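You operate a simulated robot arm through the tools that you are given. There is no shell and no other tool. Be economical: measure what you need, move in short steps, check, and stop when the job is done.

The job below is to be done with a simulated two-armed robot. You get a single attempt, and the scene is never put back.

TASK
Gauge the gap at ring bolt 3, push in the matching shim and pre-tighten the bolt to 40 Nm.
Fine: draw the gauge back and put the driver in its holster.
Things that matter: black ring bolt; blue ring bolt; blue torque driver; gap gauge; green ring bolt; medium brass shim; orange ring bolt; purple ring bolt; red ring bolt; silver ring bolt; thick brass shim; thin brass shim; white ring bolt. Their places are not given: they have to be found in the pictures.

Only the result counts: the job must be done as asked and must still hold three seconds after the hand-in. Knocking over, shifting, dropping, spilling or breaking anything else fails it.

THE ROBOT
Two 7-joint arms with fingered hands on one trunk that stands fixed in place. Base frame: the origin is at the foot of the trunk, x ahead of it, y to its left, z up; the work surface is at about z = 880. Readings come in mm, rad, newtons and seconds.
The left shoulder is at [27, 125, 1332], the right one opposite. With the tool pointing down near the work surface each hand reaches from about 100 to 780 mm from the base axis, measured 20 degrees to its own side. Payload 3.6 kg a hand.
Tool frame (each hand has its own): the origin (TCP) lies between the finger pads and is the grasp point; the fingertips stand 34 mm ahead of it; z points along the fingers, y is the line along which they close. Largest opening 116 mm; the body of the gripper starts 40 mm behind the TCP. The gripper is a hand of 5 fingers: y runs from the thumb to the fingers, the wrist lies at [-16, -160, -164] in the tool frame, and closing takes about 1.5 s.
Orientation is told as [roll, pitch, yaw] about the base's x, y, z axes, in that order, counted from this pose: with the fingers straight down and the wrist toward the robot, the tool's x, y and z point along [0, 1, 0], [1, 0, 0] and [0, 0, -1] of the base frame.

THE INTERFACE
- The arms move only by the tool arm_command. It takes "left_targets", "right_targets" or both (then of equal length, played together; a hand with none holds still); each is a list of rows, each a list of 2 entries, a list of its own where there are three numbers: the turn, a rotation vector about the tool's x, y, z in rad, then the shift along the tool's x, y, z in mm. In form: [[[rx, ry, rz], [tx, ty, tz]], ...]. A call has 1 to 12 rows; each row is the pose to reach, as a shift and turn from the pose commanded when the call began, along the tool's axes at that moment. "left_claw" and "right_claw" are, for a hand that has rows, the opening, from 0 (shut) to 1 (fully open), set as the call begins (left out, the last holds). Rows are played at 5 a second. More than 50 mm and 0.15 rad between two rows, or a gripper value outside its range, and nothing of the call is played. A pose out of reach is approached as far as the arm can. The call stops where the force on the tool passes 90 N (or 10 N more than at its start, if that is more) or the arm is blocked; 0.2 s more then pass. Each finger travels about 153 mm/s and halts on what it meets, pressing with about 33 N; the grip force reading is that of the motor and also rises with nothing between the fingers. The clock runs only during rows and for 0.2 s after the last one: add rows that repeat a pose to give the fingers time. The reply holds the time, the measured pose of the TCP, the force on the tool along the base axes, the opening and the grip force, in the units named above and with some noise, with the torque about the TCP (base axes, N m) and any sound that the robot's microphone picked up.
- Cameras (640 x 400 px; columns grow to the right, rows downward): "scene" is now at [110, 38.2, 1507.9]; the picture's right is [0.40, -0.92, 0.00], its down [-0.53, -0.23, -0.82] and it looks along [0.75, 0.32, -0.58] (base axes); focal length 273 px, centre (320, 200). "left" rides on the left gripper at [-69, -134, -110] in its tool frame; the picture's right is [-0.77, -0.19, 0.61], its down [0.59, -0.58, 0.57] and it looks along [0.25, 0.79, 0.55] (tool axes); focal length 256 px, centre (320, 200). "right" rides on the right gripper at [69, -134, -110] in its tool frame; the picture's right is [-0.77, 0.19, -0.61], its down [-0.59, -0.58, 0.57] and it looks along [-0.25, 0.80, 0.55] (tool axes); focal length 256 px, centre (320, 200).
- snapshot(camera): a new picture of that camera. The clock stands still meanwhile.
- move_column(by): slides the trunk up (or, below 0, down) by that many mm; the arms and the scene camera ride with it, the base frame stays. It gives what a move gives, with no picture.
- set_fingers(index, middle, ring, little, thumb_bend, thumb_turn, hand): sets how far each is bent, from 0 (flat) to 100 (curled in); at 30 the hand is open as for a grip, at 70 the pads meet at the TCP. One left out holds its place. A second passes; each finger stops where it meets its share of the squeeze, and holds until it gets a number again. A gripper value or a shape takes the hand back. It gives what a move gives, with no picture; readings hold the bend of each and the force on index, middle, ring, little, thumb and palm. thumb_turn goes from beside the hand (0) to across from the fingers (100), as for a grip.
- hand_shape(shape, hand): the hand has 5 fingers and takes this shape, open, in about a second: jaw (thumb against the fingers, like two jaws); tri (thumb and two fingers); tip (a fingertip pinch); poke (one finger out to press); point (the index stretched); flat (the hand flat); cup (the hand cupped); fist (a fist). The gripper value then closes the fingers along that shape, each until it touches; the sizes above hold for jaw. It gives what a move gives, with no picture.
- turn_head(pan, tilt): turns the head with the scene camera to pan (to the left, within 1.501 rad either way) and tilt (down, from -0.506 to 1.204), counted from straight ahead of the robot. It gives what a move gives.
- probe_pixels(camera, pixels): for up to 12 pixels [column, row] of the newest picture of that camera ("zoom" is the newest enlarged one), the place [x, y, z] in the base frame of the surface seen there, good to about 3 mm, but the place of the scene camera against the robot may be out by one fixed shift of up to 12 mm in any direction. The clock stands still meanwhile.
- inspect(camera, box): a new picture of the part [left, top, right, bottom] of that camera's present view, enlarged. The clock stands still meanwhile.
- close_job(): hands the job in; it is judged then, once.

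Keep the steps short. Do not move on a guess: measure, check each grasp and each placing, and mend mistakes. In all there are 80 turns and 48 pictures (those below and enlarged ones count). Leave the grippers open and the arms clear of the work at the hand-in unless told otherwise, and finish with a single line.

The tools are called after "Call:" as a command line: name --argument value ..., lists and objects as JSON in quotes. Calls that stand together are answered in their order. arm_command: Moves the arms, as the interface text tells. Its arguments: {"type":"object","properties":{"left_targets":{"type":"array","items":{"type":"array"}},"left_claw":{"type":"number"},"right_targets":{"type":"array","items":{"type":"array"}},"right_claw":{"type":"number"}},"required":[]} The other tools are called the same way: move_column (by) slides the trunk up or down; hand_shape (shape, hand) gives the hand a shape; set_fingers (index, middle, ring, little, thumb_bend, thumb_turn, hand) moves the fingers one by one; turn_head (pan, tilt) turns the head that bears the scene camera; snapshot (camera) takes a picture; probe_pixels (camera, pixels) gives the place of the surface under pixels of a picture; inspect (camera, box) takes an enlarged picture of a part of a camera's view; close_job () hands the job in.

At the start:

```text
time_s: 0.0
left_tcp_pos: [412.9, 463.2, 1263.5]
left_tool_rot: [0.0, 0.002, 0.0]
left_contact_force: [0.1, -0.2, 0.8]
left_moment: [-0.02, 0.02, 0.02]
left_gripper_width: 115.8
left_finger_force: 0.0
left_shape: jaw
left_bend: [30.0, 30.0, 30.0, 30.0, 30.0, 97.0]
left_finger forces: [0.0, 0.1, 0.0, 0.0, 0.0, 0.1]
right_tcp_pos: [612.3, 75.3, 1341.7]
right_tool_rot: [-0.002, 0.002, 0.003]
right_contact_force: [-0.1, 0.0, 0.8]
right_moment: [-0.02, -0.02, 0.0]
right_gripper_width: 116.1
right_finger_force: 0.1
right_shape: jaw
right_bend: [30.0, 30.0, 30.0, 30.0, 30.0, 97.0]
right_finger forces: [0.0, 0.0, 0.0, 0.1, 0.0, 0.0]
trunk travel left (down, up): [-525.0, 237.0]
head pan, tilt: [0.408, 0.614]
```

scene: 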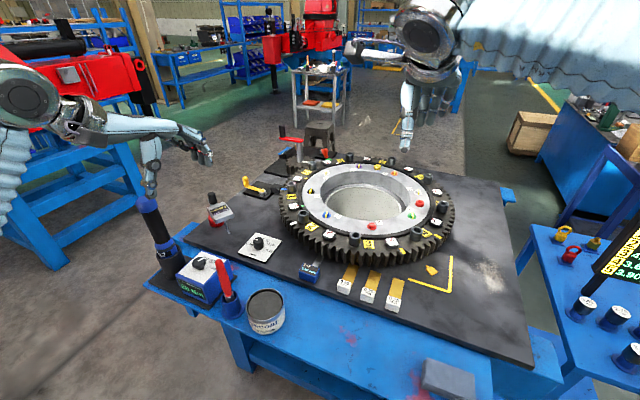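
right: 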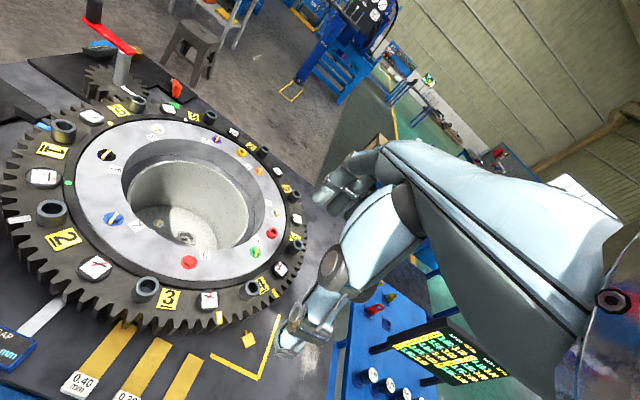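
left: 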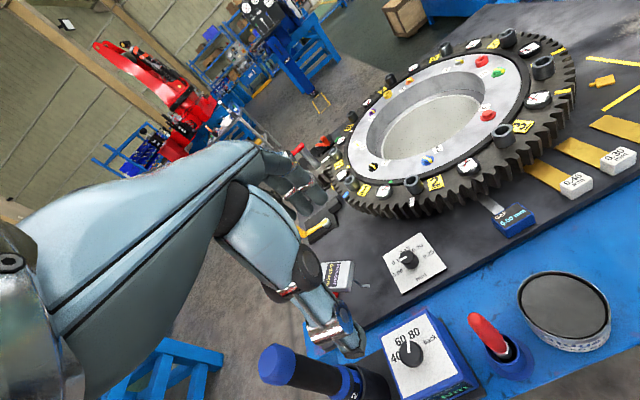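

I see the ring gear with numbered stations, the gauge (blue, about 310,270 in the scene picture), three shims with labels, and the driver at the left. I'll enlarge the parts to read the details.

Call:
inspect --camera "scene" --box '[270, 140, 470, 310]'

Call:
inspect --camera "scene" --box '[130, 170, 330, 340]'

Call:
inspect --camera "right" --box '[0, 200, 320, 400]'

Call:
inspect --camera "left" --box '[240, 200, 560, 400]'

```text
2.35 times, centred on (370, 225) of scene
```

zoom: 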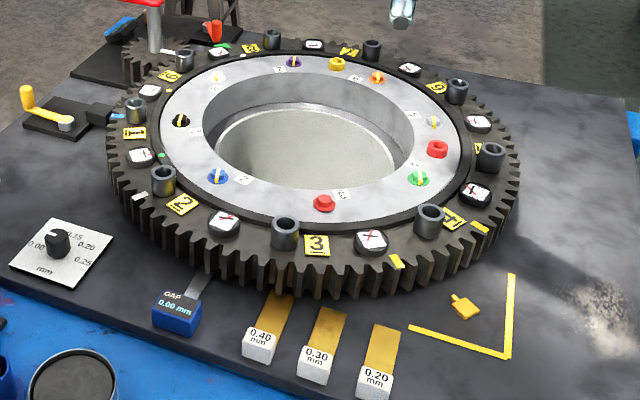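

```text
2.35 times, centred on (230, 255) of scene
```

zoom: 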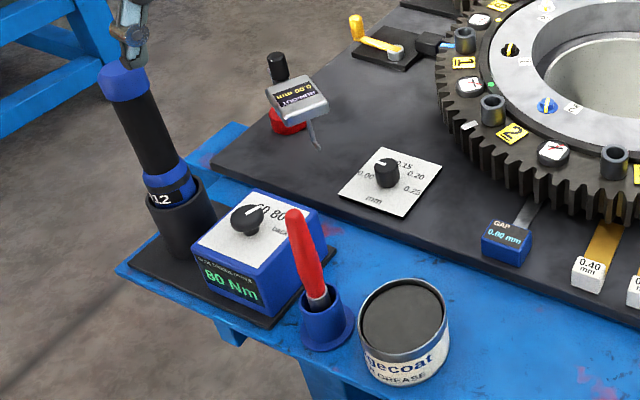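

```text
2.00 times, centred on (160, 300) of right
```

zoom: 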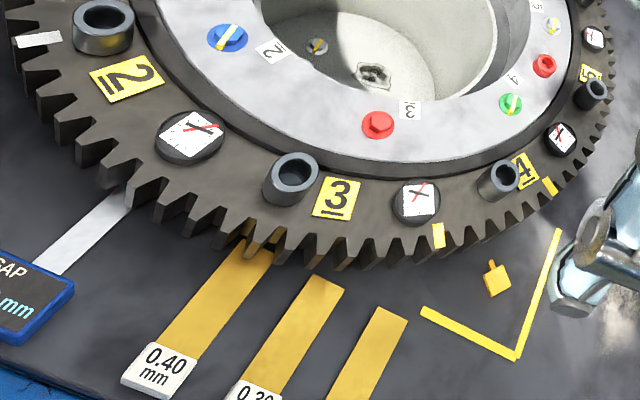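

```text
2.00 times, centred on (400, 300) of left
```

zoom: 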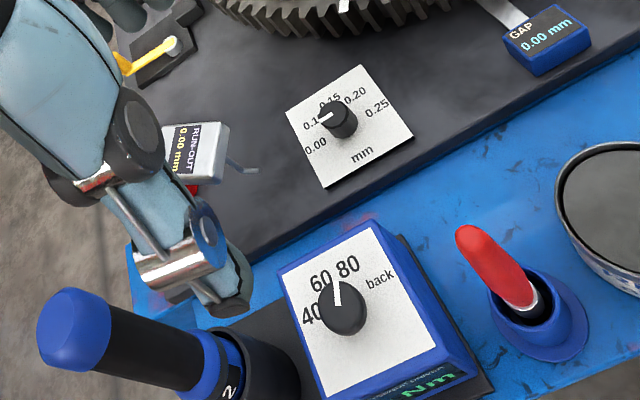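

I'll measure the main things: gauge, shims, station 3, red bolt, driver, knob box, both in the scene picture and in the left hand's picture to find the scene camera's shift.

Call:
probe_pixels --camera "scene" --pixels '[[310, 273], [331, 259], [344, 285], [350, 268], [367, 296], [392, 303], [372, 226], [368, 244], [357, 240], [150, 207], [202, 262], [224, 277]]'

Call:
probe_pixels --camera "left" --pixels '[[516, 220], [495, 209], [575, 182], [488, 115], [522, 127], [505, 135], [410, 352], [406, 338], [280, 362], [408, 258], [482, 322], [437, 385]]'

Call:
probe_pixels --camera "right" --pixels '[[188, 262], [169, 298], [146, 290], [208, 300], [205, 255], [190, 360], [160, 348], [120, 340], [80, 380], [50, 310], [248, 340], [110, 330]]'

```text
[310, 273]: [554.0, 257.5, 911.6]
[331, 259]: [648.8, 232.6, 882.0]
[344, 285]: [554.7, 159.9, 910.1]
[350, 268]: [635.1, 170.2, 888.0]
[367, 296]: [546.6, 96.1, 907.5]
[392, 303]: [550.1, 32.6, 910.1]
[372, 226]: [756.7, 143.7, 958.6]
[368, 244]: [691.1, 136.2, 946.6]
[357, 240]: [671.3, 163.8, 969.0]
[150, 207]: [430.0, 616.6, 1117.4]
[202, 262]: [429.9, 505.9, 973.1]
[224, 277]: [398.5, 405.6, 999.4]
```

```text
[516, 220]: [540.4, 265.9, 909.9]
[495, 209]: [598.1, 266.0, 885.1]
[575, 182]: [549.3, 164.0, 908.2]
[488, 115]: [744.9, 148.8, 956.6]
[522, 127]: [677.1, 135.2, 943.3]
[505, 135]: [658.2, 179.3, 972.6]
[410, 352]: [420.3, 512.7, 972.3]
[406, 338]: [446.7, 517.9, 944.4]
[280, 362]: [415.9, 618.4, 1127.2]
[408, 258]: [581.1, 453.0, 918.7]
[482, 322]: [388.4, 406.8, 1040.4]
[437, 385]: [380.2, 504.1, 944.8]
```

```text
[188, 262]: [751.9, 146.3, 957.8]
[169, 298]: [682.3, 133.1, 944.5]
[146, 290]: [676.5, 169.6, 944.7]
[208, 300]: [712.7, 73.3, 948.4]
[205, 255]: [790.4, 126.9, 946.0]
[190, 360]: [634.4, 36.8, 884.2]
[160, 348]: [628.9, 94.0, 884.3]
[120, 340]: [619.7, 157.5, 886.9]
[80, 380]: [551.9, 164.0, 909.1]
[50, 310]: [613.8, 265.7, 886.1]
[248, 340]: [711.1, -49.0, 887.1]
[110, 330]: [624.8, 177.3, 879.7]
```

Positions agree; the scene camera reads roughly 10 mm too far in x. I'll lower the right hand so its camera can look closely at station 3's rim.

Call:
arm_command --right_targets '[[[0, 0, 0], [13, -12, 44]], [[0, 0, 0], [26, -24, 88]], [[0, 0, 0], [39, -36, 132]], [[0, 0, 0], [52, -48, 176]], [[0, 0, 0], [65, -60, 220]], [[0, 0, 0], [75, -72, 262]]]'

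Call:
snapshot --camera "right"

```text
time_s: 1.4
left_tcp_pos: [413.5, 464.2, 1264.1]
left_tool_rot: [-0.001, 0.001, 0.002]
left_contact_force: [0.3, -0.3, 1.2]
left_moment: [-0.05, 0.01, 0.0]
left_gripper_width: 115.8
left_finger_force: 0.0
left_shape: jaw
left_bend: [30.0, 30.0, 30.0, 30.0, 30.0, 97.0]
left_finger forces: [0.1, 0.0, 0.1, 0.0, 0.0, 0.0]
right_tcp_pos: [540.3, 152.0, 1081.3]
right_tool_rot: [-0.001, 0.002, 0.001]
right_contact_force: [-0.8, 0.5, 0.0]
right_moment: [0.02, -0.02, -0.01]
right_gripper_width: 115.8
right_finger_force: 0.0
right_shape: jaw
right_bend: [30.0, 30.0, 30.0, 30.0, 30.0, 97.0]
right_finger forces: [0.0, 0.0, 0.0, 0.0, 0.0, 0.1]
trunk travel left (down, up): [-525.0, 237.0]
head pan, tilt: [0.408, 0.614]
```

```text
40 pictures are left
```

right: 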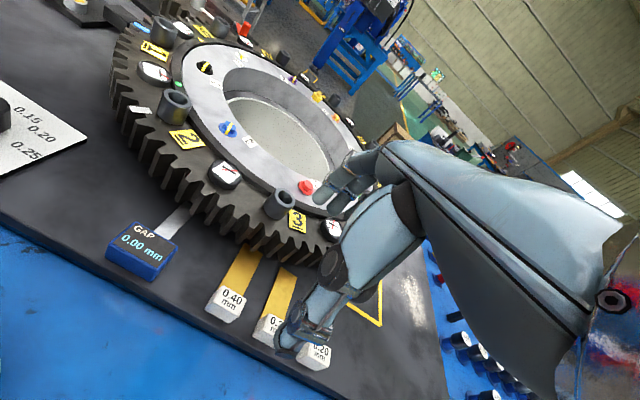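

Call:
inspect --camera "right" --box '[100, 140, 340, 290]'

```text
2.67 times, centred on (220, 215) of right
```

zoom: 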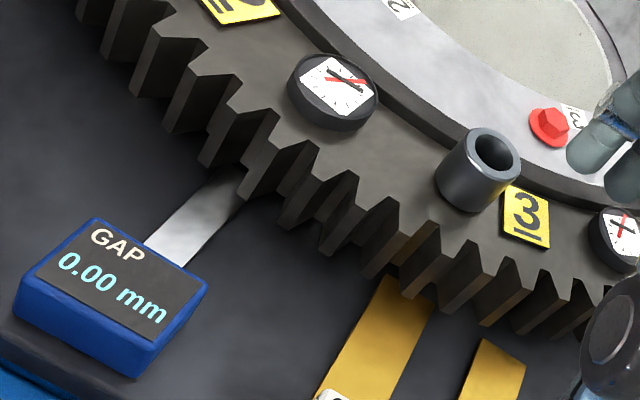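

Call:
arm_command --right_targets '[[[0, 0, 0], [-26, -40, 0]], [[0, 0, 0], [-60, -70, 20]], [[0, 0, 0], [-90, -90, 50]], [[0, 0, 0], [-115, -90, 85]], [[0, 0, 0], [-132, -90, 116]], [[0, 0, 0], [-132, -90, 116]]]'

Call:
snapshot --camera "right"

```text
time_s: 2.8
left_tcp_pos: [413.7, 463.8, 1264.7]
left_tool_rot: [0.0, 0.0, 0.003]
left_contact_force: [0.1, 0.2, 0.7]
left_moment: [-0.01, -0.03, -0.04]
left_gripper_width: 116.0
left_finger_force: 0.0
left_shape: jaw
left_bend: [30.0, 30.0, 30.0, 30.0, 30.0, 97.0]
left_finger forces: [0.0, 0.0, 0.0, 0.1, 0.1, 0.1]
right_tcp_pos: [452.7, 18.0, 963.0]
right_tool_rot: [-0.001, 0.001, 0.001]
right_contact_force: [-0.5, 0.4, 0.0]
right_moment: [0.0, 0.01, -0.01]
right_gripper_width: 115.9
right_finger_force: 0.1
right_shape: jaw
right_bend: [30.0, 30.0, 30.0, 30.0, 30.0, 97.0]
right_finger forces: [0.1, 0.0, 0.0, 0.0, 0.0, 0.0]
trunk travel left (down, up): [-525.0, 237.0]
head pan, tilt: [0.408, 0.614]
```

```text
38 pictures are left
```

right: 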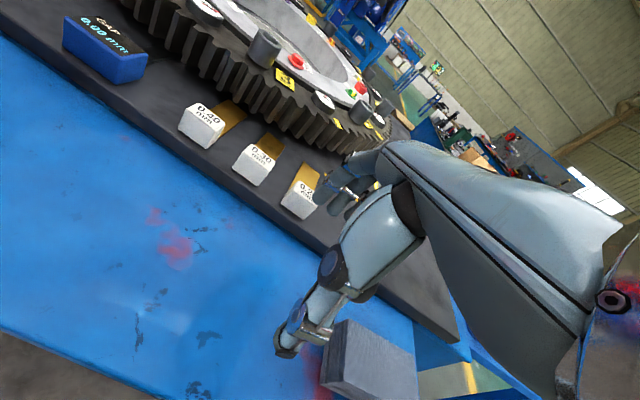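

Call:
inspect --camera "right" --box '[130, 20, 370, 220]'

Call:
probe_pixels --camera "right" --pixels '[[270, 72], [262, 80], [235, 110], [260, 125], [285, 138], [312, 160], [222, 70], [303, 122], [264, 40], [212, 108], [196, 135], [183, 128]]'

```text
2.00 times, centred on (250, 120) of right
```

zoom: 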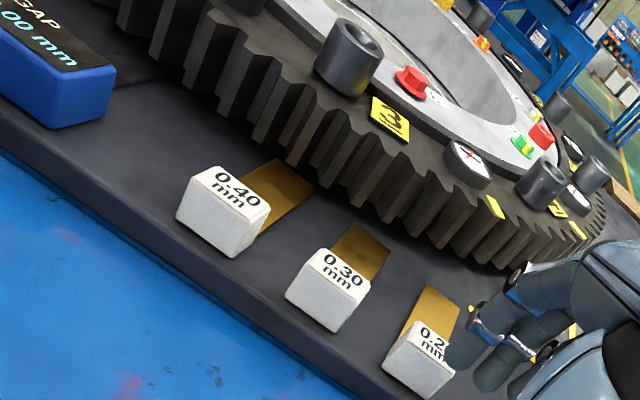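

```text
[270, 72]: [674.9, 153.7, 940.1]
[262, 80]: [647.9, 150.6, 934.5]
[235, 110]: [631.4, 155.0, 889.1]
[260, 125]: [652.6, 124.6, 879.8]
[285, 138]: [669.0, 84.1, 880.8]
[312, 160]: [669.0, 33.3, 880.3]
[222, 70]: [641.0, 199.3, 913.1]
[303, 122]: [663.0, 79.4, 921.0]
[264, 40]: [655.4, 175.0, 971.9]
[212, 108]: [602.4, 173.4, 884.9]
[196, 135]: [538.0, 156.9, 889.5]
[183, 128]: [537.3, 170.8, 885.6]
```

I'll take the positions of all ring bolts, to get the ring's centre and the radial line through bolt 3, plus the gauge blade and tag points.

Call:
probe_pixels --camera "scene" --pixels '[[326.6, 214.8], [310.5, 191.4], [371.3, 225.8], [411.2, 215.6], [418, 191.4], [394, 172.7], [358.5, 166.3], [326, 172.7], [419.7, 203], [377, 166.8], [360, 195], [318, 262]]'

Call:
inspect --camera "scene" --box '[330, 180, 440, 250]'

```text
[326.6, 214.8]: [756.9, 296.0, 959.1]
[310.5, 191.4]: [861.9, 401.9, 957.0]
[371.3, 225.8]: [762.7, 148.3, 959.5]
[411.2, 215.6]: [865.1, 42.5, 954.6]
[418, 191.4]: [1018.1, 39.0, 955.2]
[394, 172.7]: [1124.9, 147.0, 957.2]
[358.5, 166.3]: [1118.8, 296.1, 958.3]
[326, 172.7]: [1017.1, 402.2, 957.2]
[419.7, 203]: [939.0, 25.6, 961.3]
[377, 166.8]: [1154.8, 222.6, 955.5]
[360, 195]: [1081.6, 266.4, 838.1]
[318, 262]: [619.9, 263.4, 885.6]
```

```text
5.71 times, centred on (385, 215) of scene
```

zoom: 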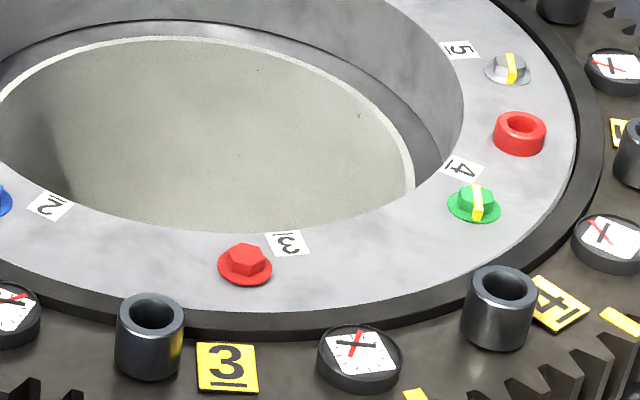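

Call:
inspect --camera "right" --box '[130, 20, 250, 95]'

Call:
inspect --camera "right" --box '[220, 70, 340, 145]'

```text
5.33 times, centred on (190, 58) of right
```

zoom: 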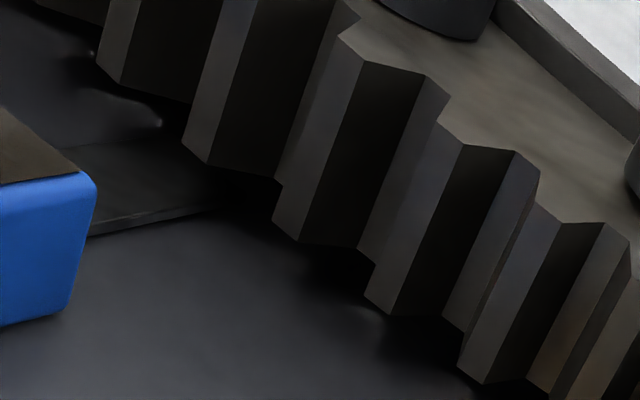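

```text
5.33 times, centred on (280, 108) of right
```

zoom: 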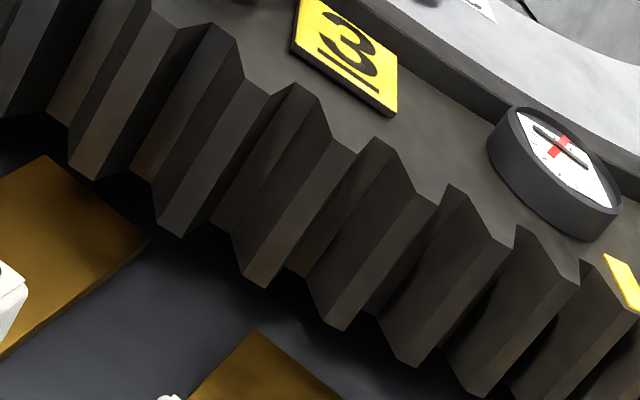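

The gear floats just above the table and the blades lie ready to slide under it. First the gauge: I'll bring the left hand over it to measure its block closely.

Call:
arm_command --left_targets '[[[0, 0, 0], [-22, 15, 30]], [[0, 0, 0], [-44, 29, 60]], [[0, 0, 0], [-66, 44, 90]], [[0, 0, 0], [-88, 58, 120]], [[0, 0, 0], [-110, 73, 150]], [[0, 0, 0], [-133, 87, 183]], [[0, 0, 0], [-133, 87, 183]]]'

Call:
snapshot --camera "left"

```text
time_s: 4.4
left_tcp_pos: [502.4, 329.3, 1081.1]
left_tool_rot: [-0.003, 0.0, 0.0]
left_contact_force: [-0.3, -0.4, 0.3]
left_moment: [-0.03, -0.05, -0.03]
left_gripper_width: 115.9
left_finger_force: 0.0
left_shape: jaw
left_bend: [30.0, 30.0, 30.0, 30.0, 30.0, 97.0]
left_finger forces: [0.1, 0.0, 0.0, 0.0, 0.1, 0.0]
right_tcp_pos: [452.4, 16.9, 963.1]
right_tool_rot: [-0.001, 0.002, 0.002]
right_contact_force: [-0.8, 0.7, -0.9]
right_moment: [0.02, 0.02, -0.02]
right_gripper_width: 115.9
right_finger_force: 0.1
right_shape: jaw
right_bend: [30.0, 30.0, 30.0, 30.0, 30.0, 97.0]
right_finger forces: [0.0, 0.1, 0.1, 0.0, 0.0, 0.1]
trunk travel left (down, up): [-525.0, 237.0]
head pan, tilt: [0.408, 0.614]
```

```text
33 pictures are left
```

left: 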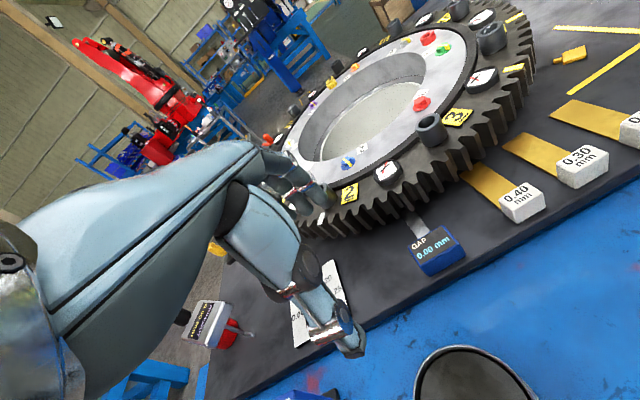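

Call:
inspect --camera "left" --box '[390, 200, 486, 290]'

```text
4.44 times, centred on (438, 245) of left
```

zoom: 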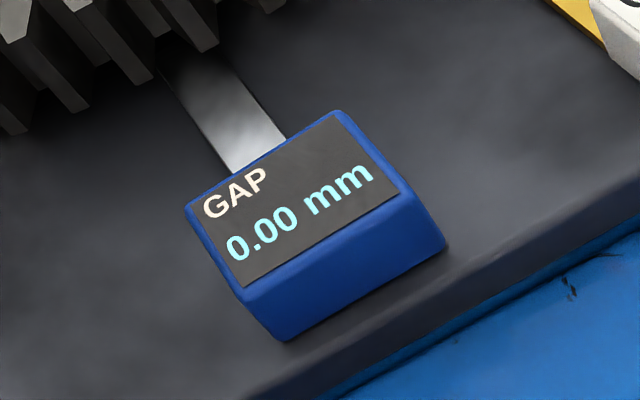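

Call:
probe_pixels --camera "zoom" --pixels '[[192, 212], [335, 117], [405, 192], [245, 290], [275, 335], [440, 245], [234, 165], [284, 135], [190, 75], [160, 70], [300, 290], [555, 290]]'

```text
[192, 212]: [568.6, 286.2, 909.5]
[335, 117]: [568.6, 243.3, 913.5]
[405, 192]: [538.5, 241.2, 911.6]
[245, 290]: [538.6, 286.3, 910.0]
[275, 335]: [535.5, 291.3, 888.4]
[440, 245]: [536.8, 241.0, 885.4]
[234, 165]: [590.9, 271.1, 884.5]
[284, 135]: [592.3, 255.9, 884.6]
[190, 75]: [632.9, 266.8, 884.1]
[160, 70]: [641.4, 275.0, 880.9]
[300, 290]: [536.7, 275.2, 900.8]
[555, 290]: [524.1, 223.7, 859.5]
```

The gauge block spans x 537–570, y 241–288, top 911. I'll turn the left hand so its fingers close along y, and come over the block.

Call:
arm_command --left_targets '[[[0, 0, 0.14], [-6, 5, 5]], [[0, 0, 0.28], [-12, 10, 10]], [[0, 0, 0.42], [-18, 15, 15]], [[0, 0, 0.56], [-24, 20, 20]], [[0, 0, 0.7], [-30, 25, 25]], [[0, 0, 0.84], [-36, 30, 30]], [[0, 0, 0.98], [-42, 35, 35]], [[0, 0, 1.12], [-48, 40, 40]], [[0, 0, 1.26], [-54, 45, 45]], [[0, 0, 1.4], [-60, 49, 50]], [[0, 0, 1.54], [-64, 51, 55]], [[0, 0, 1.571], [-64, 51, 55]]]'

Call:
snapshot --camera "scene"

```text
time_s: 7.0
left_tcp_pos: [551.2, 266.0, 1026.3]
left_tool_rot: [-0.001, -0.003, -1.573]
left_contact_force: [-0.2, -0.2, -0.8]
left_moment: [-0.02, -0.02, -0.01]
left_gripper_width: 115.8
left_finger_force: 0.1
left_shape: jaw
left_bend: [30.0, 30.0, 30.0, 30.0, 30.0, 97.0]
left_finger forces: [0.0, 0.0, 0.1, 0.0, 0.0, 0.0]
right_tcp_pos: [452.1, 17.3, 964.6]
right_tool_rot: [0.001, 0.0, 0.002]
right_contact_force: [0.5, 0.4, 0.4]
right_moment: [-0.02, -0.01, 0.02]
right_gripper_width: 115.9
right_finger_force: 0.0
right_shape: jaw
right_bend: [30.0, 30.0, 30.0, 30.0, 30.0, 97.0]
right_finger forces: [0.1, 0.1, 0.1, 0.1, 0.0, 0.0]
trunk travel left (down, up): [-525.0, 237.0]
head pan, tilt: [0.408, 0.614]
```

```text
31 pictures are left
```

scene: 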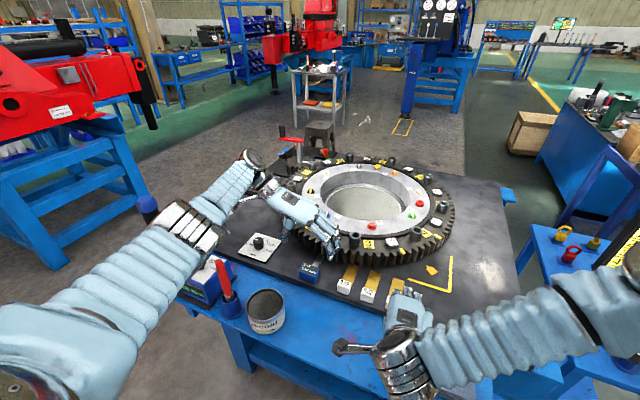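

I want to be sure the left forearm clears the driver when I descend; I'll probe points on the forearm and driver.

Call:
probe_pixels --camera "scene" --pixels '[[190, 235], [170, 255], [150, 275], [215, 200], [240, 175], [100, 300], [147, 205], [300, 205], [320, 215], [285, 190], [60, 330], [175, 225]]'

```text
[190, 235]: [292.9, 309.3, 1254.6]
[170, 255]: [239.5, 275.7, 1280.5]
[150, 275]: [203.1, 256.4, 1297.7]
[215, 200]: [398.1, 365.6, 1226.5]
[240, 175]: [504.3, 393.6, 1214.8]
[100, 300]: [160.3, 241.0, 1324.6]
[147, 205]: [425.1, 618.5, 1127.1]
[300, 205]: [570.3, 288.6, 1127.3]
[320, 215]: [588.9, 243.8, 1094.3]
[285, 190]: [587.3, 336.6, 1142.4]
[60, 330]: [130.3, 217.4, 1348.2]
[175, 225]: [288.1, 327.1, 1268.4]
```

The forearm is well clear. Descend to TCP z≈921.

Call:
arm_command --left_targets '[[[0, 0, 0], [0, 0, 35]], [[0, 0, 0], [0, 0, 70]], [[0, 0, 0], [0, 0, 95]], [[0, 0, 0], [0, 0, 105]], [[0, 0, 0], [0, 0, 105]]]'

Call:
snapshot --camera "left"

```text
time_s: 8.2
left_tcp_pos: [528.5, 259.8, 932.3]
left_tool_rot: [0.001, -0.001, -1.572]
left_contact_force: [0.4, -0.5, 0.6]
left_moment: [-0.04, -0.01, -0.03]
left_gripper_width: 115.8
left_finger_force: 0.0
left_shape: jaw
left_bend: [30.0, 30.0, 30.0, 30.0, 30.0, 97.0]
left_finger forces: [0.0, 0.0, 0.0, 0.1, 0.0, 0.1]
left hand out of reach, approached as far as the arm can: row 2, 3, 4, 5
right_tcp_pos: [452.3, 17.5, 962.7]
right_tool_rot: [0.0, 0.002, 0.002]
right_contact_force: [-0.5, 0.2, -0.2]
right_moment: [-0.03, 0.02, -0.02]
right_gripper_width: 116.0
right_finger_force: 0.0
right_shape: jaw
right_bend: [30.0, 30.0, 30.0, 30.0, 30.0, 97.0]
right_finger forces: [0.0, 0.0, 0.1, 0.0, 0.0, 0.0]
trunk travel left (down, up): [-525.0, 237.0]
head pan, tilt: [0.408, 0.614]
```

```text
30 pictures are left
```

left: 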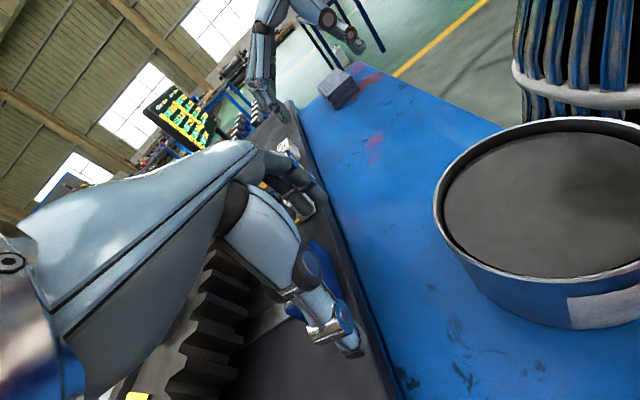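

Out of reach at this trunk height: I'll raise both hands, lower the trunk 150 mm, and try again.

Call:
arm_command --left_targets '[[[0, 0, 0], [0, 0, -45]], [[0, 0, 0], [0, 0, -90]], [[0, 0, 0], [0, 0, -135]], [[0, 0, 0], [0, 0, -180]], [[0, 0, 0], [0, 0, -180]]]' --right_targets '[[[0, 0, 0], [0, 0, -45]], [[0, 0, 0], [0, 0, -90]], [[0, 0, 0], [0, 0, -135]], [[0, 0, 0], [0, 0, -180]], [[0, 0, 0], [0, 0, -180]]]'

Call:
move_column --by -150

```text
time_s: 9.4
left_tcp_pos: [571.5, 281.7, 1105.2]
left_tool_rot: [-0.002, -0.002, -1.571]
left_contact_force: [0.6, -0.9, -0.1]
left_moment: [-0.02, 0.0, -0.01]
left_gripper_width: 116.2
left_finger_force: 0.0
left_shape: jaw
left_bend: [30.0, 30.0, 30.0, 30.0, 30.0, 97.0]
left_finger forces: [0.1, 0.0, 0.0, 0.0, 0.0, 0.0]
left hand out of reach, approached as far as the arm can: row 1, 2, 3, 4, 5
right_tcp_pos: [451.4, 17.4, 1144.6]
right_tool_rot: [-0.001, 0.001, 0.003]
right_contact_force: [0.4, 0.3, -0.7]
right_moment: [0.0, 0.01, -0.01]
right_gripper_width: 116.1
right_finger_force: 0.1
right_shape: jaw
right_bend: [30.0, 30.0, 30.0, 30.0, 30.0, 97.0]
right_finger forces: [0.1, 0.0, 0.0, 0.0, 0.1, 0.0]
trunk travel left (down, up): [-525.0, 237.0]
head pan, tilt: [0.408, 0.614]
```

```text
time_s: 11.2
left_tcp_pos: [574.6, 280.5, 919.9]
left_tool_rot: [-0.068, -0.003, -1.572]
left_contact_force: [-4.5, -1.1, 5.2]
left_moment: [-0.18, -0.35, -0.25]
left_gripper_width: 115.9
left_finger_force: 0.0
left_shape: jaw
left_bend: [30.0, 30.0, 30.0, 29.0, 30.0, 97.0]
left_finger forces: [0.0, 0.0, 0.0, 6.3, 0.0, 0.0]
right_tcp_pos: [448.5, 16.8, 993.9]
right_tool_rot: [-0.001, 0.002, 0.003]
right_contact_force: [0.2, 0.0, 1.0]
right_moment: [-0.01, 0.0, 0.01]
right_gripper_width: 116.1
right_finger_force: 0.0
right_shape: jaw
right_bend: [30.0, 30.0, 30.0, 30.0, 30.0, 97.0]
right_finger forces: [0.0, 0.0, 0.1, 0.1, 0.0, 0.0]
trunk travel left (down, up): [-375.0, 387.0]
head pan, tilt: [0.408, 0.614]
```

The left hand sank further than expected and the little finger touches the gear rim. I'll back off toward the robot and up, gently.

Call:
arm_command --left_targets '[[[0, 0, 0], [-12, 0, -8]], [[0, 0, 0], [-24, 0, -30]], [[0, 0, 0], [-24, 0, -60]], [[0, 0, 0], [-24, 0, -60]]]'

Call:
snapshot --camera "scene"

```text
time_s: 12.2
left_tcp_pos: [580.4, 292.3, 977.7]
left_tool_rot: [-0.072, 0.0, -1.572]
left_contact_force: [0.3, 0.2, -0.5]
left_moment: [0.01, -0.03, -0.02]
left_gripper_width: 115.9
left_finger_force: 0.1
left_shape: jaw
left_bend: [30.0, 30.0, 30.0, 30.0, 30.0, 97.0]
left_finger forces: [0.0, 0.0, 0.1, 0.0, 0.0, 0.0]
left hand out of reach, approached as far as the arm can: row 1, 2, 3, 4
right_tcp_pos: [451.4, 16.3, 994.0]
right_tool_rot: [-0.001, 0.001, 0.003]
right_contact_force: [0.0, -0.1, -0.1]
right_moment: [0.0, -0.03, 0.01]
right_gripper_width: 115.8
right_finger_force: 0.1
right_shape: jaw
right_bend: [30.0, 30.0, 30.0, 30.0, 30.0, 97.0]
right_finger forces: [0.0, 0.1, 0.0, 0.1, 0.1, 0.0]
trunk travel left (down, up): [-375.0, 387.0]
head pan, tilt: [0.408, 0.614]
```

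```text
29 pictures are left
```

scene: 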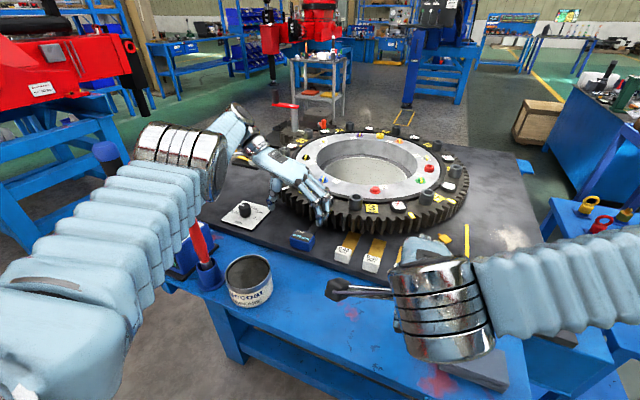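

The wrist turned by 90° is what is out of reach. I'll turn the left hand back to the straight pose while rising, and grip the gauge front-to-back instead.

Call:
arm_command --left_targets '[[[0, 0, 0], [0, 0, -40]], [[0, 0, -0.14], [-5, 0, -60]], [[0, 0, -0.28], [-10, -10, -80]], [[0, 0, -0.42], [-15, -15, -80]], [[0, 0, -0.56], [-20, -20, -80]], [[0, 0, -0.7], [-30, -25, -80]], [[0, 0, -0.84], [-30, -30, -80]], [[0, 0, -0.98], [-30, -30, -80]], [[0, 0, -1.12], [-30, -30, -80]], [[0, 0, -1.26], [-30, -30, -80]], [[0, 0, -1.4], [-30, -30, -80]], [[0, 0, -1.54], [-30, -30, -80]]]'

```text
time_s: 14.8
left_tcp_pos: [757.0, 423.5, 1092.4]
left_tool_rot: [-0.004, 0.072, -0.031]
left_contact_force: [0.5, -0.4, 0.1]
left_moment: [0.05, 0.02, -0.01]
left_gripper_width: 115.8
left_finger_force: 0.2
left_shape: jaw
left_bend: [30.0, 30.0, 30.0, 30.0, 30.0, 97.0]
left_finger forces: [0.0, 0.0, 0.1, 0.1, 0.1, 0.1]
left hand out of reach, approached as far as the arm can: row 2, 3, 4, 5, 6, 7, 8, 9, 10, 11, 12
right_tcp_pos: [450.1, 16.7, 994.0]
right_tool_rot: [-0.001, 0.002, 0.001]
right_contact_force: [0.5, 0.7, 0.6]
right_moment: [0.0, 0.01, 0.0]
right_gripper_width: 115.6
right_finger_force: 0.0
right_shape: jaw
right_bend: [30.0, 30.0, 30.0, 30.0, 30.0, 97.0]
right_finger forces: [0.0, 0.0, 0.0, 0.1, 0.0, 0.0]
trunk travel left (down, up): [-375.0, 387.0]
head pan, tilt: [0.408, 0.614]
```

The arm lags far from its commanded pose; I'll hold the command to let it settle and see.

Call:
arm_command --left_targets '[[[0, 0, 0], [0, 0, 0]], [[0, 0, 0], [0, 0, 0]], [[0, 0, 0], [0, 0, 0]]]'

Call:
snapshot --camera "scene"

```text
time_s: 15.6
left_tcp_pos: [757.3, 423.2, 1090.9]
left_tool_rot: [-0.008, 0.074, -0.034]
left_contact_force: [-0.6, 0.0, 0.2]
left_moment: [0.0, -0.01, 0.01]
left_gripper_width: 115.9
left_finger_force: 0.0
left_shape: jaw
left_bend: [30.0, 30.0, 30.0, 30.0, 30.0, 97.0]
left_finger forces: [0.0, 0.0, 0.2, 0.0, 0.0, 0.0]
right_tcp_pos: [451.4, 16.1, 992.6]
right_tool_rot: [-0.001, 0.003, 0.002]
right_contact_force: [0.4, -1.0, 0.0]
right_moment: [0.0, 0.01, 0.0]
right_gripper_width: 115.7
right_finger_force: 0.0
right_shape: jaw
right_bend: [30.0, 30.0, 30.0, 30.0, 30.0, 97.0]
right_finger forces: [0.1, 0.0, 0.0, 0.1, 0.0, 0.1]
trunk travel left (down, up): [-375.0, 387.0]
head pan, tilt: [0.408, 0.614]
```

```text
28 pictures are left
```

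scene: 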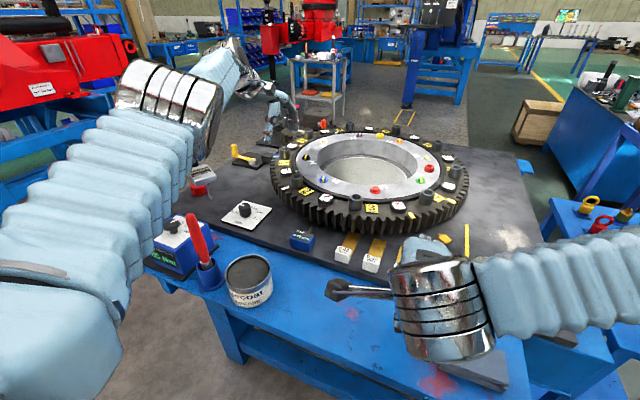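

The pose is settled now (757, 423, 1091). I'll bring the left hand to above the gauge with straight orientation.

Call:
arm_command --left_targets '[[[-0.03, 0, -0.01], [-30, -38, 5]], [[-0.072, 0, -0.033], [-56, -76, 10]], [[-0.072, 0, -0.033], [-82, -112, 20]], [[-0.072, 0, -0.033], [-108, -148, 30]], [[-0.072, 0, -0.033], [-134, -182, 40]], [[-0.072, 0, -0.033], [-159, -204, 65]], [[-0.072, 0, -0.033], [-159, -204, 65]], [[-0.072, 0, -0.033], [-159, -204, 65]]]'

Call:
snapshot --camera "left"

```text
time_s: 17.4
left_tcp_pos: [795.7, 370.7, 1070.6]
left_tool_rot: [-0.004, -0.004, 0.003]
left_contact_force: [-0.9, -1.0, 0.1]
left_moment: [0.02, 0.03, -0.01]
left_gripper_width: 115.8
left_finger_force: 0.1
left_shape: jaw
left_bend: [30.0, 30.0, 30.0, 30.0, 30.0, 97.0]
left_finger forces: [0.0, 0.1, 0.0, 0.0, 0.0, 0.1]
left hand out of reach, approached as far as the arm can: row 1, 2, 3, 4, 5, 6, 7, 8
right_tcp_pos: [448.2, 17.8, 993.7]
right_tool_rot: [0.001, -0.001, 0.002]
right_contact_force: [0.0, 0.4, 0.8]
right_moment: [0.02, 0.0, 0.01]
right_gripper_width: 116.2
right_finger_force: 0.1
right_shape: jaw
right_bend: [30.0, 30.0, 30.0, 30.0, 30.0, 97.0]
right_finger forces: [0.1, 0.1, 0.0, 0.0, 0.0, 0.1]
trunk travel left (down, up): [-375.0, 387.0]
head pan, tilt: [0.408, 0.614]
```

```text
27 pictures are left
```

left: 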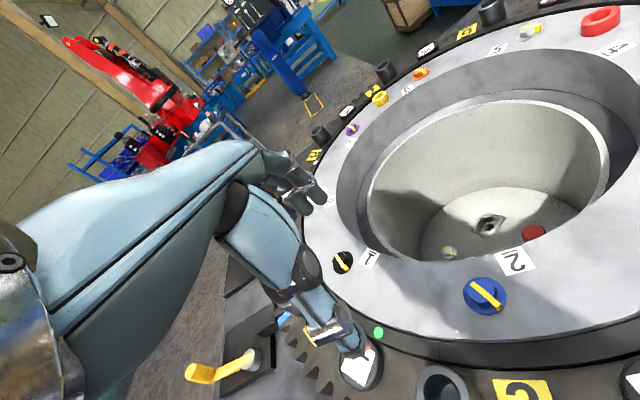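

The left arm seems stretched to a singular pose. I'll try rising and drawing in with small steps to bend the elbow.

Call:
arm_command --left_targets '[[[0, 0, 0], [0, -10, -20]], [[0, 0, 0], [5, -20, -40]], [[0, 0, 0], [10, -40, -60]], [[0, 0, 0], [15, -60, -80]], [[0, 0, 0], [20, -80, -100]], [[0, 0, 0], [25, -100, -120]], [[0, 0, 0], [30, -120, -140]], [[0, 0, 0], [30, -150, -150]]]'

Call:
snapshot --camera "scene"

```text
time_s: 19.1
left_tcp_pos: [724.5, 436.4, 1252.8]
left_tool_rot: [-0.005, 0.0, 0.002]
left_contact_force: [-0.1, -0.6, 0.3]
left_moment: [0.01, 0.0, -0.01]
left_gripper_width: 115.7
left_finger_force: 0.0
left_shape: jaw
left_bend: [30.0, 30.0, 30.0, 30.0, 30.0, 97.0]
left_finger forces: [0.1, 0.0, 0.1, 0.0, 0.0, 0.0]
left hand out of reach, approached as far as the arm can: row 1, 2, 3, 4, 5, 6, 7, 8
right_tcp_pos: [449.8, 18.3, 993.3]
right_tool_rot: [0.0, 0.0, 0.003]
right_contact_force: [0.6, 0.5, -0.1]
right_moment: [0.01, 0.0, 0.02]
right_gripper_width: 115.8
right_finger_force: 0.1
right_shape: jaw
right_bend: [30.0, 30.0, 30.0, 30.0, 30.0, 97.0]
right_finger forces: [0.0, 0.0, 0.1, 0.0, 0.0, 0.0]
trunk travel left (down, up): [-375.0, 387.0]
head pan, tilt: [0.408, 0.614]
```

```text
26 pictures are left
```

scene: 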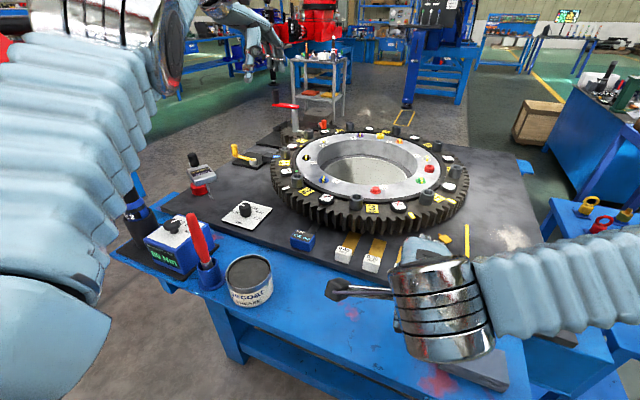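

Call:
arm_command --left_targets '[[[0, 0, 0], [5, -40, -10]], [[0, 0, 0], [10, -80, -20]], [[0, 0, 0], [15, -120, -20]], [[0, 0, 0], [20, -160, -20]], [[0, 0, 0], [25, -200, -20]], [[0, 0, 0], [27, -240, 0]], [[0, 0, 0], [27, -280, 20]], [[0, 0, 0], [27, -311, 40]], [[0, 0, 0], [27, -311, 60]], [[0, 0, 0], [27, -311, 60]]]'

```text
time_s: 21.4
left_tcp_pos: [527.6, 620.0, 1303.8]
left_tool_rot: [-0.003, -0.001, 0.0]
left_contact_force: [-0.4, 1.1, -0.7]
left_moment: [-0.01, 0.0, 0.01]
left_gripper_width: 116.0
left_finger_force: 0.1
left_shape: jaw
left_bend: [30.0, 30.0, 30.0, 30.0, 30.0, 97.0]
left_finger forces: [0.0, 0.1, 0.1, 0.0, 0.0, 0.0]
left hand out of reach, approached as far as the arm can: row 1, 2, 3, 4, 5, 6, 7, 8, 9, 10
right_tcp_pos: [449.2, 17.7, 992.6]
right_tool_rot: [0.0, 0.003, -0.001]
right_contact_force: [1.1, 0.1, -0.9]
right_moment: [-0.04, 0.0, 0.0]
right_gripper_width: 115.5
right_finger_force: 0.1
right_shape: jaw
right_bend: [30.0, 30.0, 30.0, 30.0, 30.0, 97.0]
right_finger forces: [0.0, 0.0, 0.0, 0.1, 0.1, 0.1]
trunk travel left (down, up): [-375.0, 387.0]
head pan, tilt: [0.408, 0.614]
```

The left arm keeps its orientation but is stuck at full stretch. I'll tilt the fingers forward while drawing in, to free the wrist and let the elbow bend.

Call:
arm_command --left_targets '[[[-0.14, 0, 0], [0, -10, 0]], [[-0.28, 0, 0], [0, -20, 0]], [[-0.42, 0, 0], [0, -40, 0]], [[-0.56, 0, 0], [0, -60, 0]], [[-0.7, 0, 0], [0, -90, 0]], [[-0.84, 0, 0], [0, -120, 0]], [[-0.84, 0, 0], [0, -150, 0]], [[-0.84, 0, 0], [0, -180, 0]], [[-0.84, 0, 0], [0, -200, 0]], [[-0.84, 0, 0], [0, -200, 0]]]'

Call:
snapshot --camera "scene"

```text
time_s: 23.2
left_tcp_pos: [291.1, 582.5, 1309.6]
left_tool_rot: [0.059, -0.825, -0.091]
left_contact_force: [0.9, -0.9, 0.7]
left_moment: [0.06, 0.03, 0.04]
left_gripper_width: 116.0
left_finger_force: 0.1
left_shape: jaw
left_bend: [30.0, 30.0, 30.0, 30.0, 30.0, 97.0]
left_finger forces: [0.0, 0.0, 0.1, 0.0, 0.2, 0.0]
left hand out of reach, approached as far as the arm can: row 1, 2, 3, 4, 5
right_tcp_pos: [427.8, 7.4, 1013.5]
right_tool_rot: [0.061, -0.067, -0.057]
right_contact_force: [-0.1, -0.6, 0.1]
right_moment: [0.13, 0.02, 0.07]
right_gripper_width: 116.3
right_finger_force: 0.0
right_shape: jaw
right_bend: [30.0, 30.0, 30.0, 30.0, 30.0, 97.0]
right_finger forces: [0.0, 0.0, 0.0, 0.0, 0.0, 0.1]
trunk travel left (down, up): [-375.0, 387.0]
head pan, tilt: [0.408, 0.614]
stopped in row 9 (left hand): the arm was blocked; the commanded pose is now the measured one
```

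```text
25 pictures are left
```

scene: 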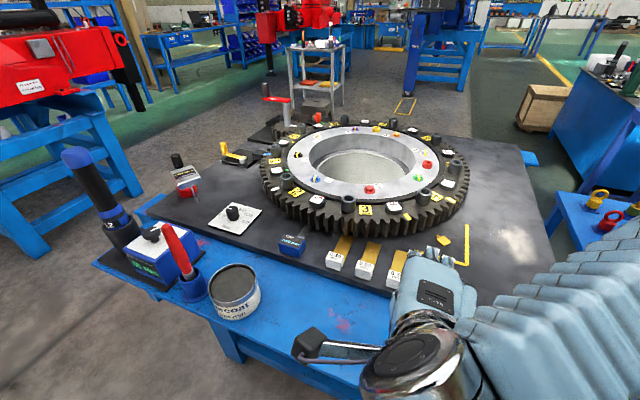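

It bent, but the left arm then bumped into the body. Move it 60 mm forward again to free it.

Call:
arm_command --left_targets '[[[0, 0, 0], [0, 14, 15]], [[0, 0, 0], [0, 28, 29]], [[0, 0, 0], [0, 54, 58]], [[0, 0, 0], [0, 54, 58]]]'

Call:
snapshot --camera "scene"

```text
time_s: 23.6
left_tcp_pos: [199.4, 607.2, 1321.4]
left_tool_rot: [0.037, -0.927, -0.032]
left_contact_force: [1.0, 1.8, 3.2]
left_moment: [0.0, 0.17, -0.09]
left_gripper_width: 116.0
left_finger_force: 0.1
left_shape: jaw
left_bend: [30.0, 30.0, 30.0, 30.0, 30.0, 97.0]
left_finger forces: [0.0, 0.0, 0.0, 0.0, 0.0, 0.1]
right_tcp_pos: [361.6, 23.7, 1035.8]
right_tool_rot: [0.028, -0.136, -0.037]
right_contact_force: [0.2, 0.5, 0.5]
right_moment: [-0.03, 0.04, -0.01]
right_gripper_width: 116.3
right_finger_force: 0.0
right_shape: jaw
right_bend: [30.0, 30.0, 30.0, 30.0, 30.0, 97.0]
right_finger forces: [0.1, 0.0, 0.1, 0.0, 0.1, 0.0]
trunk travel left (down, up): [-375.0, 387.0]
head pan, tilt: [0.408, 0.614]
stopped in row 1 (left hand): the arm was blocked; the commanded pose is now the measured one
```

```text
24 pictures are left
```

scene: 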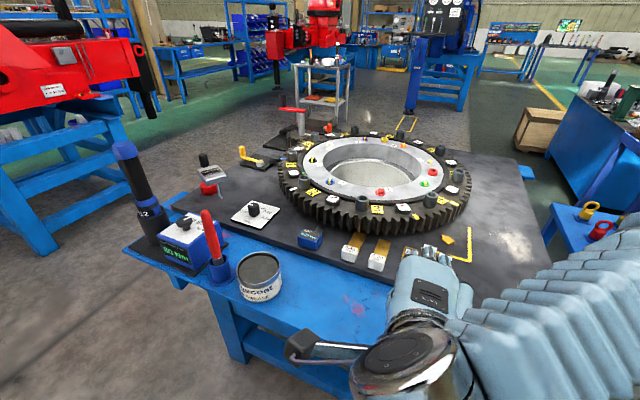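

The whole upper body seems to lean back. I'll hold still for a second and see whether it settles.

Call:
arm_command --right_targets '[[[0, 0, 0], [0, 0, 0]], [[0, 0, 0], [0, 0, 0]], [[0, 0, 0], [0, 0, 0]], [[0, 0, 0], [0, 0, 0]]]'

```text
time_s: 24.6
left_tcp_pos: [237.4, 602.6, 1316.5]
left_tool_rot: [0.035, -0.903, -0.044]
left_contact_force: [0.7, 0.6, 0.9]
left_moment: [-0.02, 0.04, -0.08]
left_gripper_width: 115.9
left_finger_force: 0.1
left_shape: jaw
left_bend: [30.0, 30.0, 30.0, 30.0, 30.0, 97.0]
left_finger forces: [0.0, 0.0, 0.1, 0.0, 0.0, 0.0]
right_tcp_pos: [387.2, 15.5, 1026.5]
right_tool_rot: [0.024, -0.118, -0.06]
right_contact_force: [1.0, 1.1, -1.0]
right_moment: [-0.03, 0.05, 0.02]
right_gripper_width: 116.2
right_finger_force: 0.1
right_shape: jaw
right_bend: [30.0, 30.0, 30.0, 30.0, 30.0, 97.0]
right_finger forces: [0.0, 0.0, 0.1, 0.0, 0.1, 0.1]
trunk travel left (down, up): [-375.0, 387.0]
head pan, tilt: [0.408, 0.614]
```

Still leaning. I'll turn the head left to see how the left arm is jammed.

Call:
turn_head --pan 1.4 --tilt 0.6

Call:
snapshot --camera "scene"

```text
time_s: 25.8
left_tcp_pos: [245.2, 602.8, 1314.8]
left_tool_rot: [0.035, -0.898, -0.044]
left_contact_force: [0.0, 0.9, 0.1]
left_moment: [0.0, -0.02, 0.01]
left_gripper_width: 115.9
left_finger_force: 0.0
left_shape: jaw
left_bend: [30.0, 30.0, 30.0, 30.0, 30.0, 97.0]
left_finger forces: [0.0, 0.0, 0.0, 0.0, 0.0, 0.0]
right_tcp_pos: [390.5, 9.2, 1025.7]
right_tool_rot: [0.041, -0.116, -0.052]
right_contact_force: [0.4, 0.0, 0.0]
right_moment: [0.0, 0.01, 0.0]
right_gripper_width: 116.0
right_finger_force: 0.0
right_shape: jaw
right_bend: [30.0, 30.0, 30.0, 30.0, 30.0, 97.0]
right_finger forces: [0.1, 0.0, 0.0, 0.0, 0.1, 0.0]
trunk travel left (down, up): [-375.0, 387.0]
head pan, tilt: [1.4, 0.6]
```

```text
23 pictures are left
```

scene: 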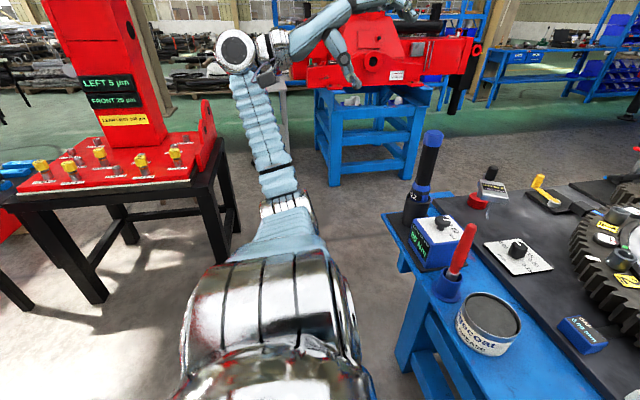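

The left arm just swung out to the left; nothing jammed there. I'll bring it slowly back toward its starting pose relative to the shoulder.

Call:
arm_command --left_targets '[[[0, 0, 0], [-6, -1, 12]], [[0.05, 0, 0], [-15, -3, 28]], [[0.12, 0, 0], [-28, -5, 48]], [[0.2, 0, 0], [-40, -7, 68]], [[0.3, 0, 0], [-52, -9, 88]], [[0.4, 0, 0], [-65, -12, 110]], [[0.5, 0, 0], [-78, -14, 132]], [[0.6, 0, 0], [-90, -16, 154]], [[0.7, 0, 0], [-103, -18, 176]], [[0.8, 0, 0], [-116, -21, 198]], [[0.898, 0, 0], [-128, -23, 216]], [[0.898, 0, 0], [-139, -25, 234]]]'

```text
time_s: 28.4
left_tcp_pos: [409.5, 464.4, 1147.4]
left_tool_rot: [0.023, 0.003, -0.018]
left_contact_force: [-0.2, 0.1, 0.3]
left_moment: [0.02, 0.02, 0.02]
left_gripper_width: 115.9
left_finger_force: 0.0
left_shape: jaw
left_bend: [30.0, 30.0, 30.0, 30.0, 30.0, 97.0]
left_finger forces: [0.0, 0.1, 0.0, 0.0, 0.0, 0.0]
right_tcp_pos: [388.8, 8.5, 1024.6]
right_tool_rot: [0.04, -0.115, -0.055]
right_contact_force: [-0.4, 1.4, -0.7]
right_moment: [0.03, 0.02, 0.01]
right_gripper_width: 115.8
right_finger_force: 0.0
right_shape: jaw
right_bend: [30.0, 30.0, 30.0, 30.0, 30.0, 97.0]
right_finger forces: [0.0, 0.0, 0.0, 0.1, 0.0, 0.0]
trunk travel left (down, up): [-375.0, 387.0]
head pan, tilt: [1.4, 0.6]
```

The left arm is back to normal. Now bring it over the gauge (straight orientation), straighten the right hand, and turn the head back.

Call:
arm_command --left_targets '[[[0, 0, 0], [-25, 18, 10]], [[0, 0, 0], [-50, 36, 20]], [[0, -0.02, -0.018], [-75, 54, 40]], [[0, -0.02, -0.018], [-100, 72, 60]], [[0, -0.02, -0.018], [-125, 90, 80]], [[0, -0.02, -0.018], [-150, 108, 100]], [[0, -0.02, -0.018], [-175, 126, 120]], [[0, -0.02, -0.018], [-200, 144, 137]], [[0, -0.02, -0.018], [-200, 144, 137]]]' --right_targets '[[[0.05, 0, 0], [0, 0, -10]], [[0.115, -0.04, -0.055], [-10, 0, -20]], [[0.115, -0.04, -0.055], [-20, 0, -30]], [[0.115, -0.04, -0.055], [-30, 0, -30]], [[0.115, -0.04, -0.055], [-40, 0, -30]], [[0.115, -0.04, -0.055], [-50, 0, -30]], [[0.115, -0.04, -0.055], [-60, 0, -30]], [[0.115, -0.04, -0.055], [-60, 0, -30]], [[0.115, -0.04, -0.055], [-60, 0, -30]]]'

Call:
turn_head --pan 0.3 --tilt 0.7

Call:
snapshot --camera "scene"

```text
time_s: 30.4
left_tcp_pos: [549.7, 264.0, 1006.0]
left_tool_rot: [0.0, 0.0, 0.0]
left_contact_force: [-0.4, -0.1, 0.1]
left_moment: [0.02, 0.02, -0.01]
left_gripper_width: 115.9
left_finger_force: 0.1
left_shape: jaw
left_bend: [30.0, 30.0, 30.0, 30.0, 30.0, 97.0]
left_finger forces: [0.0, 0.0, 0.1, 0.0, 0.0, 0.0]
right_tcp_pos: [415.1, -15.5, 1059.5]
right_tool_rot: [-0.002, 0.0, 0.009]
right_contact_force: [-0.1, -0.1, -1.2]
right_moment: [0.02, 0.0, -0.03]
right_gripper_width: 116.0
right_finger_force: 0.0
right_shape: jaw
right_bend: [30.0, 30.0, 30.0, 30.0, 30.0, 97.0]
right_finger forces: [0.1, 0.0, 0.0, 0.2, 0.0, 0.0]
right hand out of reach, approached as far as the arm can: row 1, 2, 3, 4, 5, 6, 7, 8, 9
trunk travel left (down, up): [-375.0, 387.0]
head pan, tilt: [1.4, 0.6]
```

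```text
time_s: 31.8
left_tcp_pos: [549.2, 263.5, 1006.8]
left_tool_rot: [0.001, 0.0, 0.001]
left_contact_force: [0.7, -0.1, 0.0]
left_moment: [0.0, -0.02, 0.02]
left_gripper_width: 115.7
left_finger_force: 0.1
left_shape: jaw
left_bend: [30.0, 30.0, 30.0, 30.0, 30.0, 97.0]
left_finger forces: [0.0, 0.0, 0.0, 0.1, 0.1, 0.0]
right_tcp_pos: [416.0, -15.8, 1059.6]
right_tool_rot: [-0.004, -0.001, 0.007]
right_contact_force: [-0.3, -0.2, 0.3]
right_moment: [0.01, -0.01, -0.02]
right_gripper_width: 115.9
right_finger_force: 0.1
right_shape: jaw
right_bend: [30.0, 30.0, 30.0, 30.0, 30.0, 97.0]
right_finger forces: [0.1, 0.0, 0.0, 0.0, 0.1, 0.0]
trunk travel left (down, up): [-375.0, 387.0]
head pan, tilt: [0.3, 0.7]
```

```text
22 pictures are left
```

scene: 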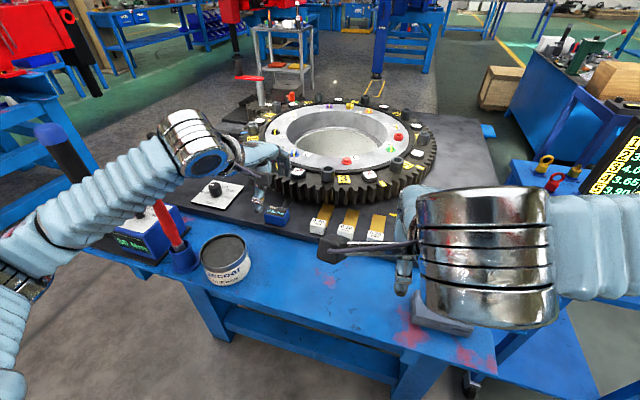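

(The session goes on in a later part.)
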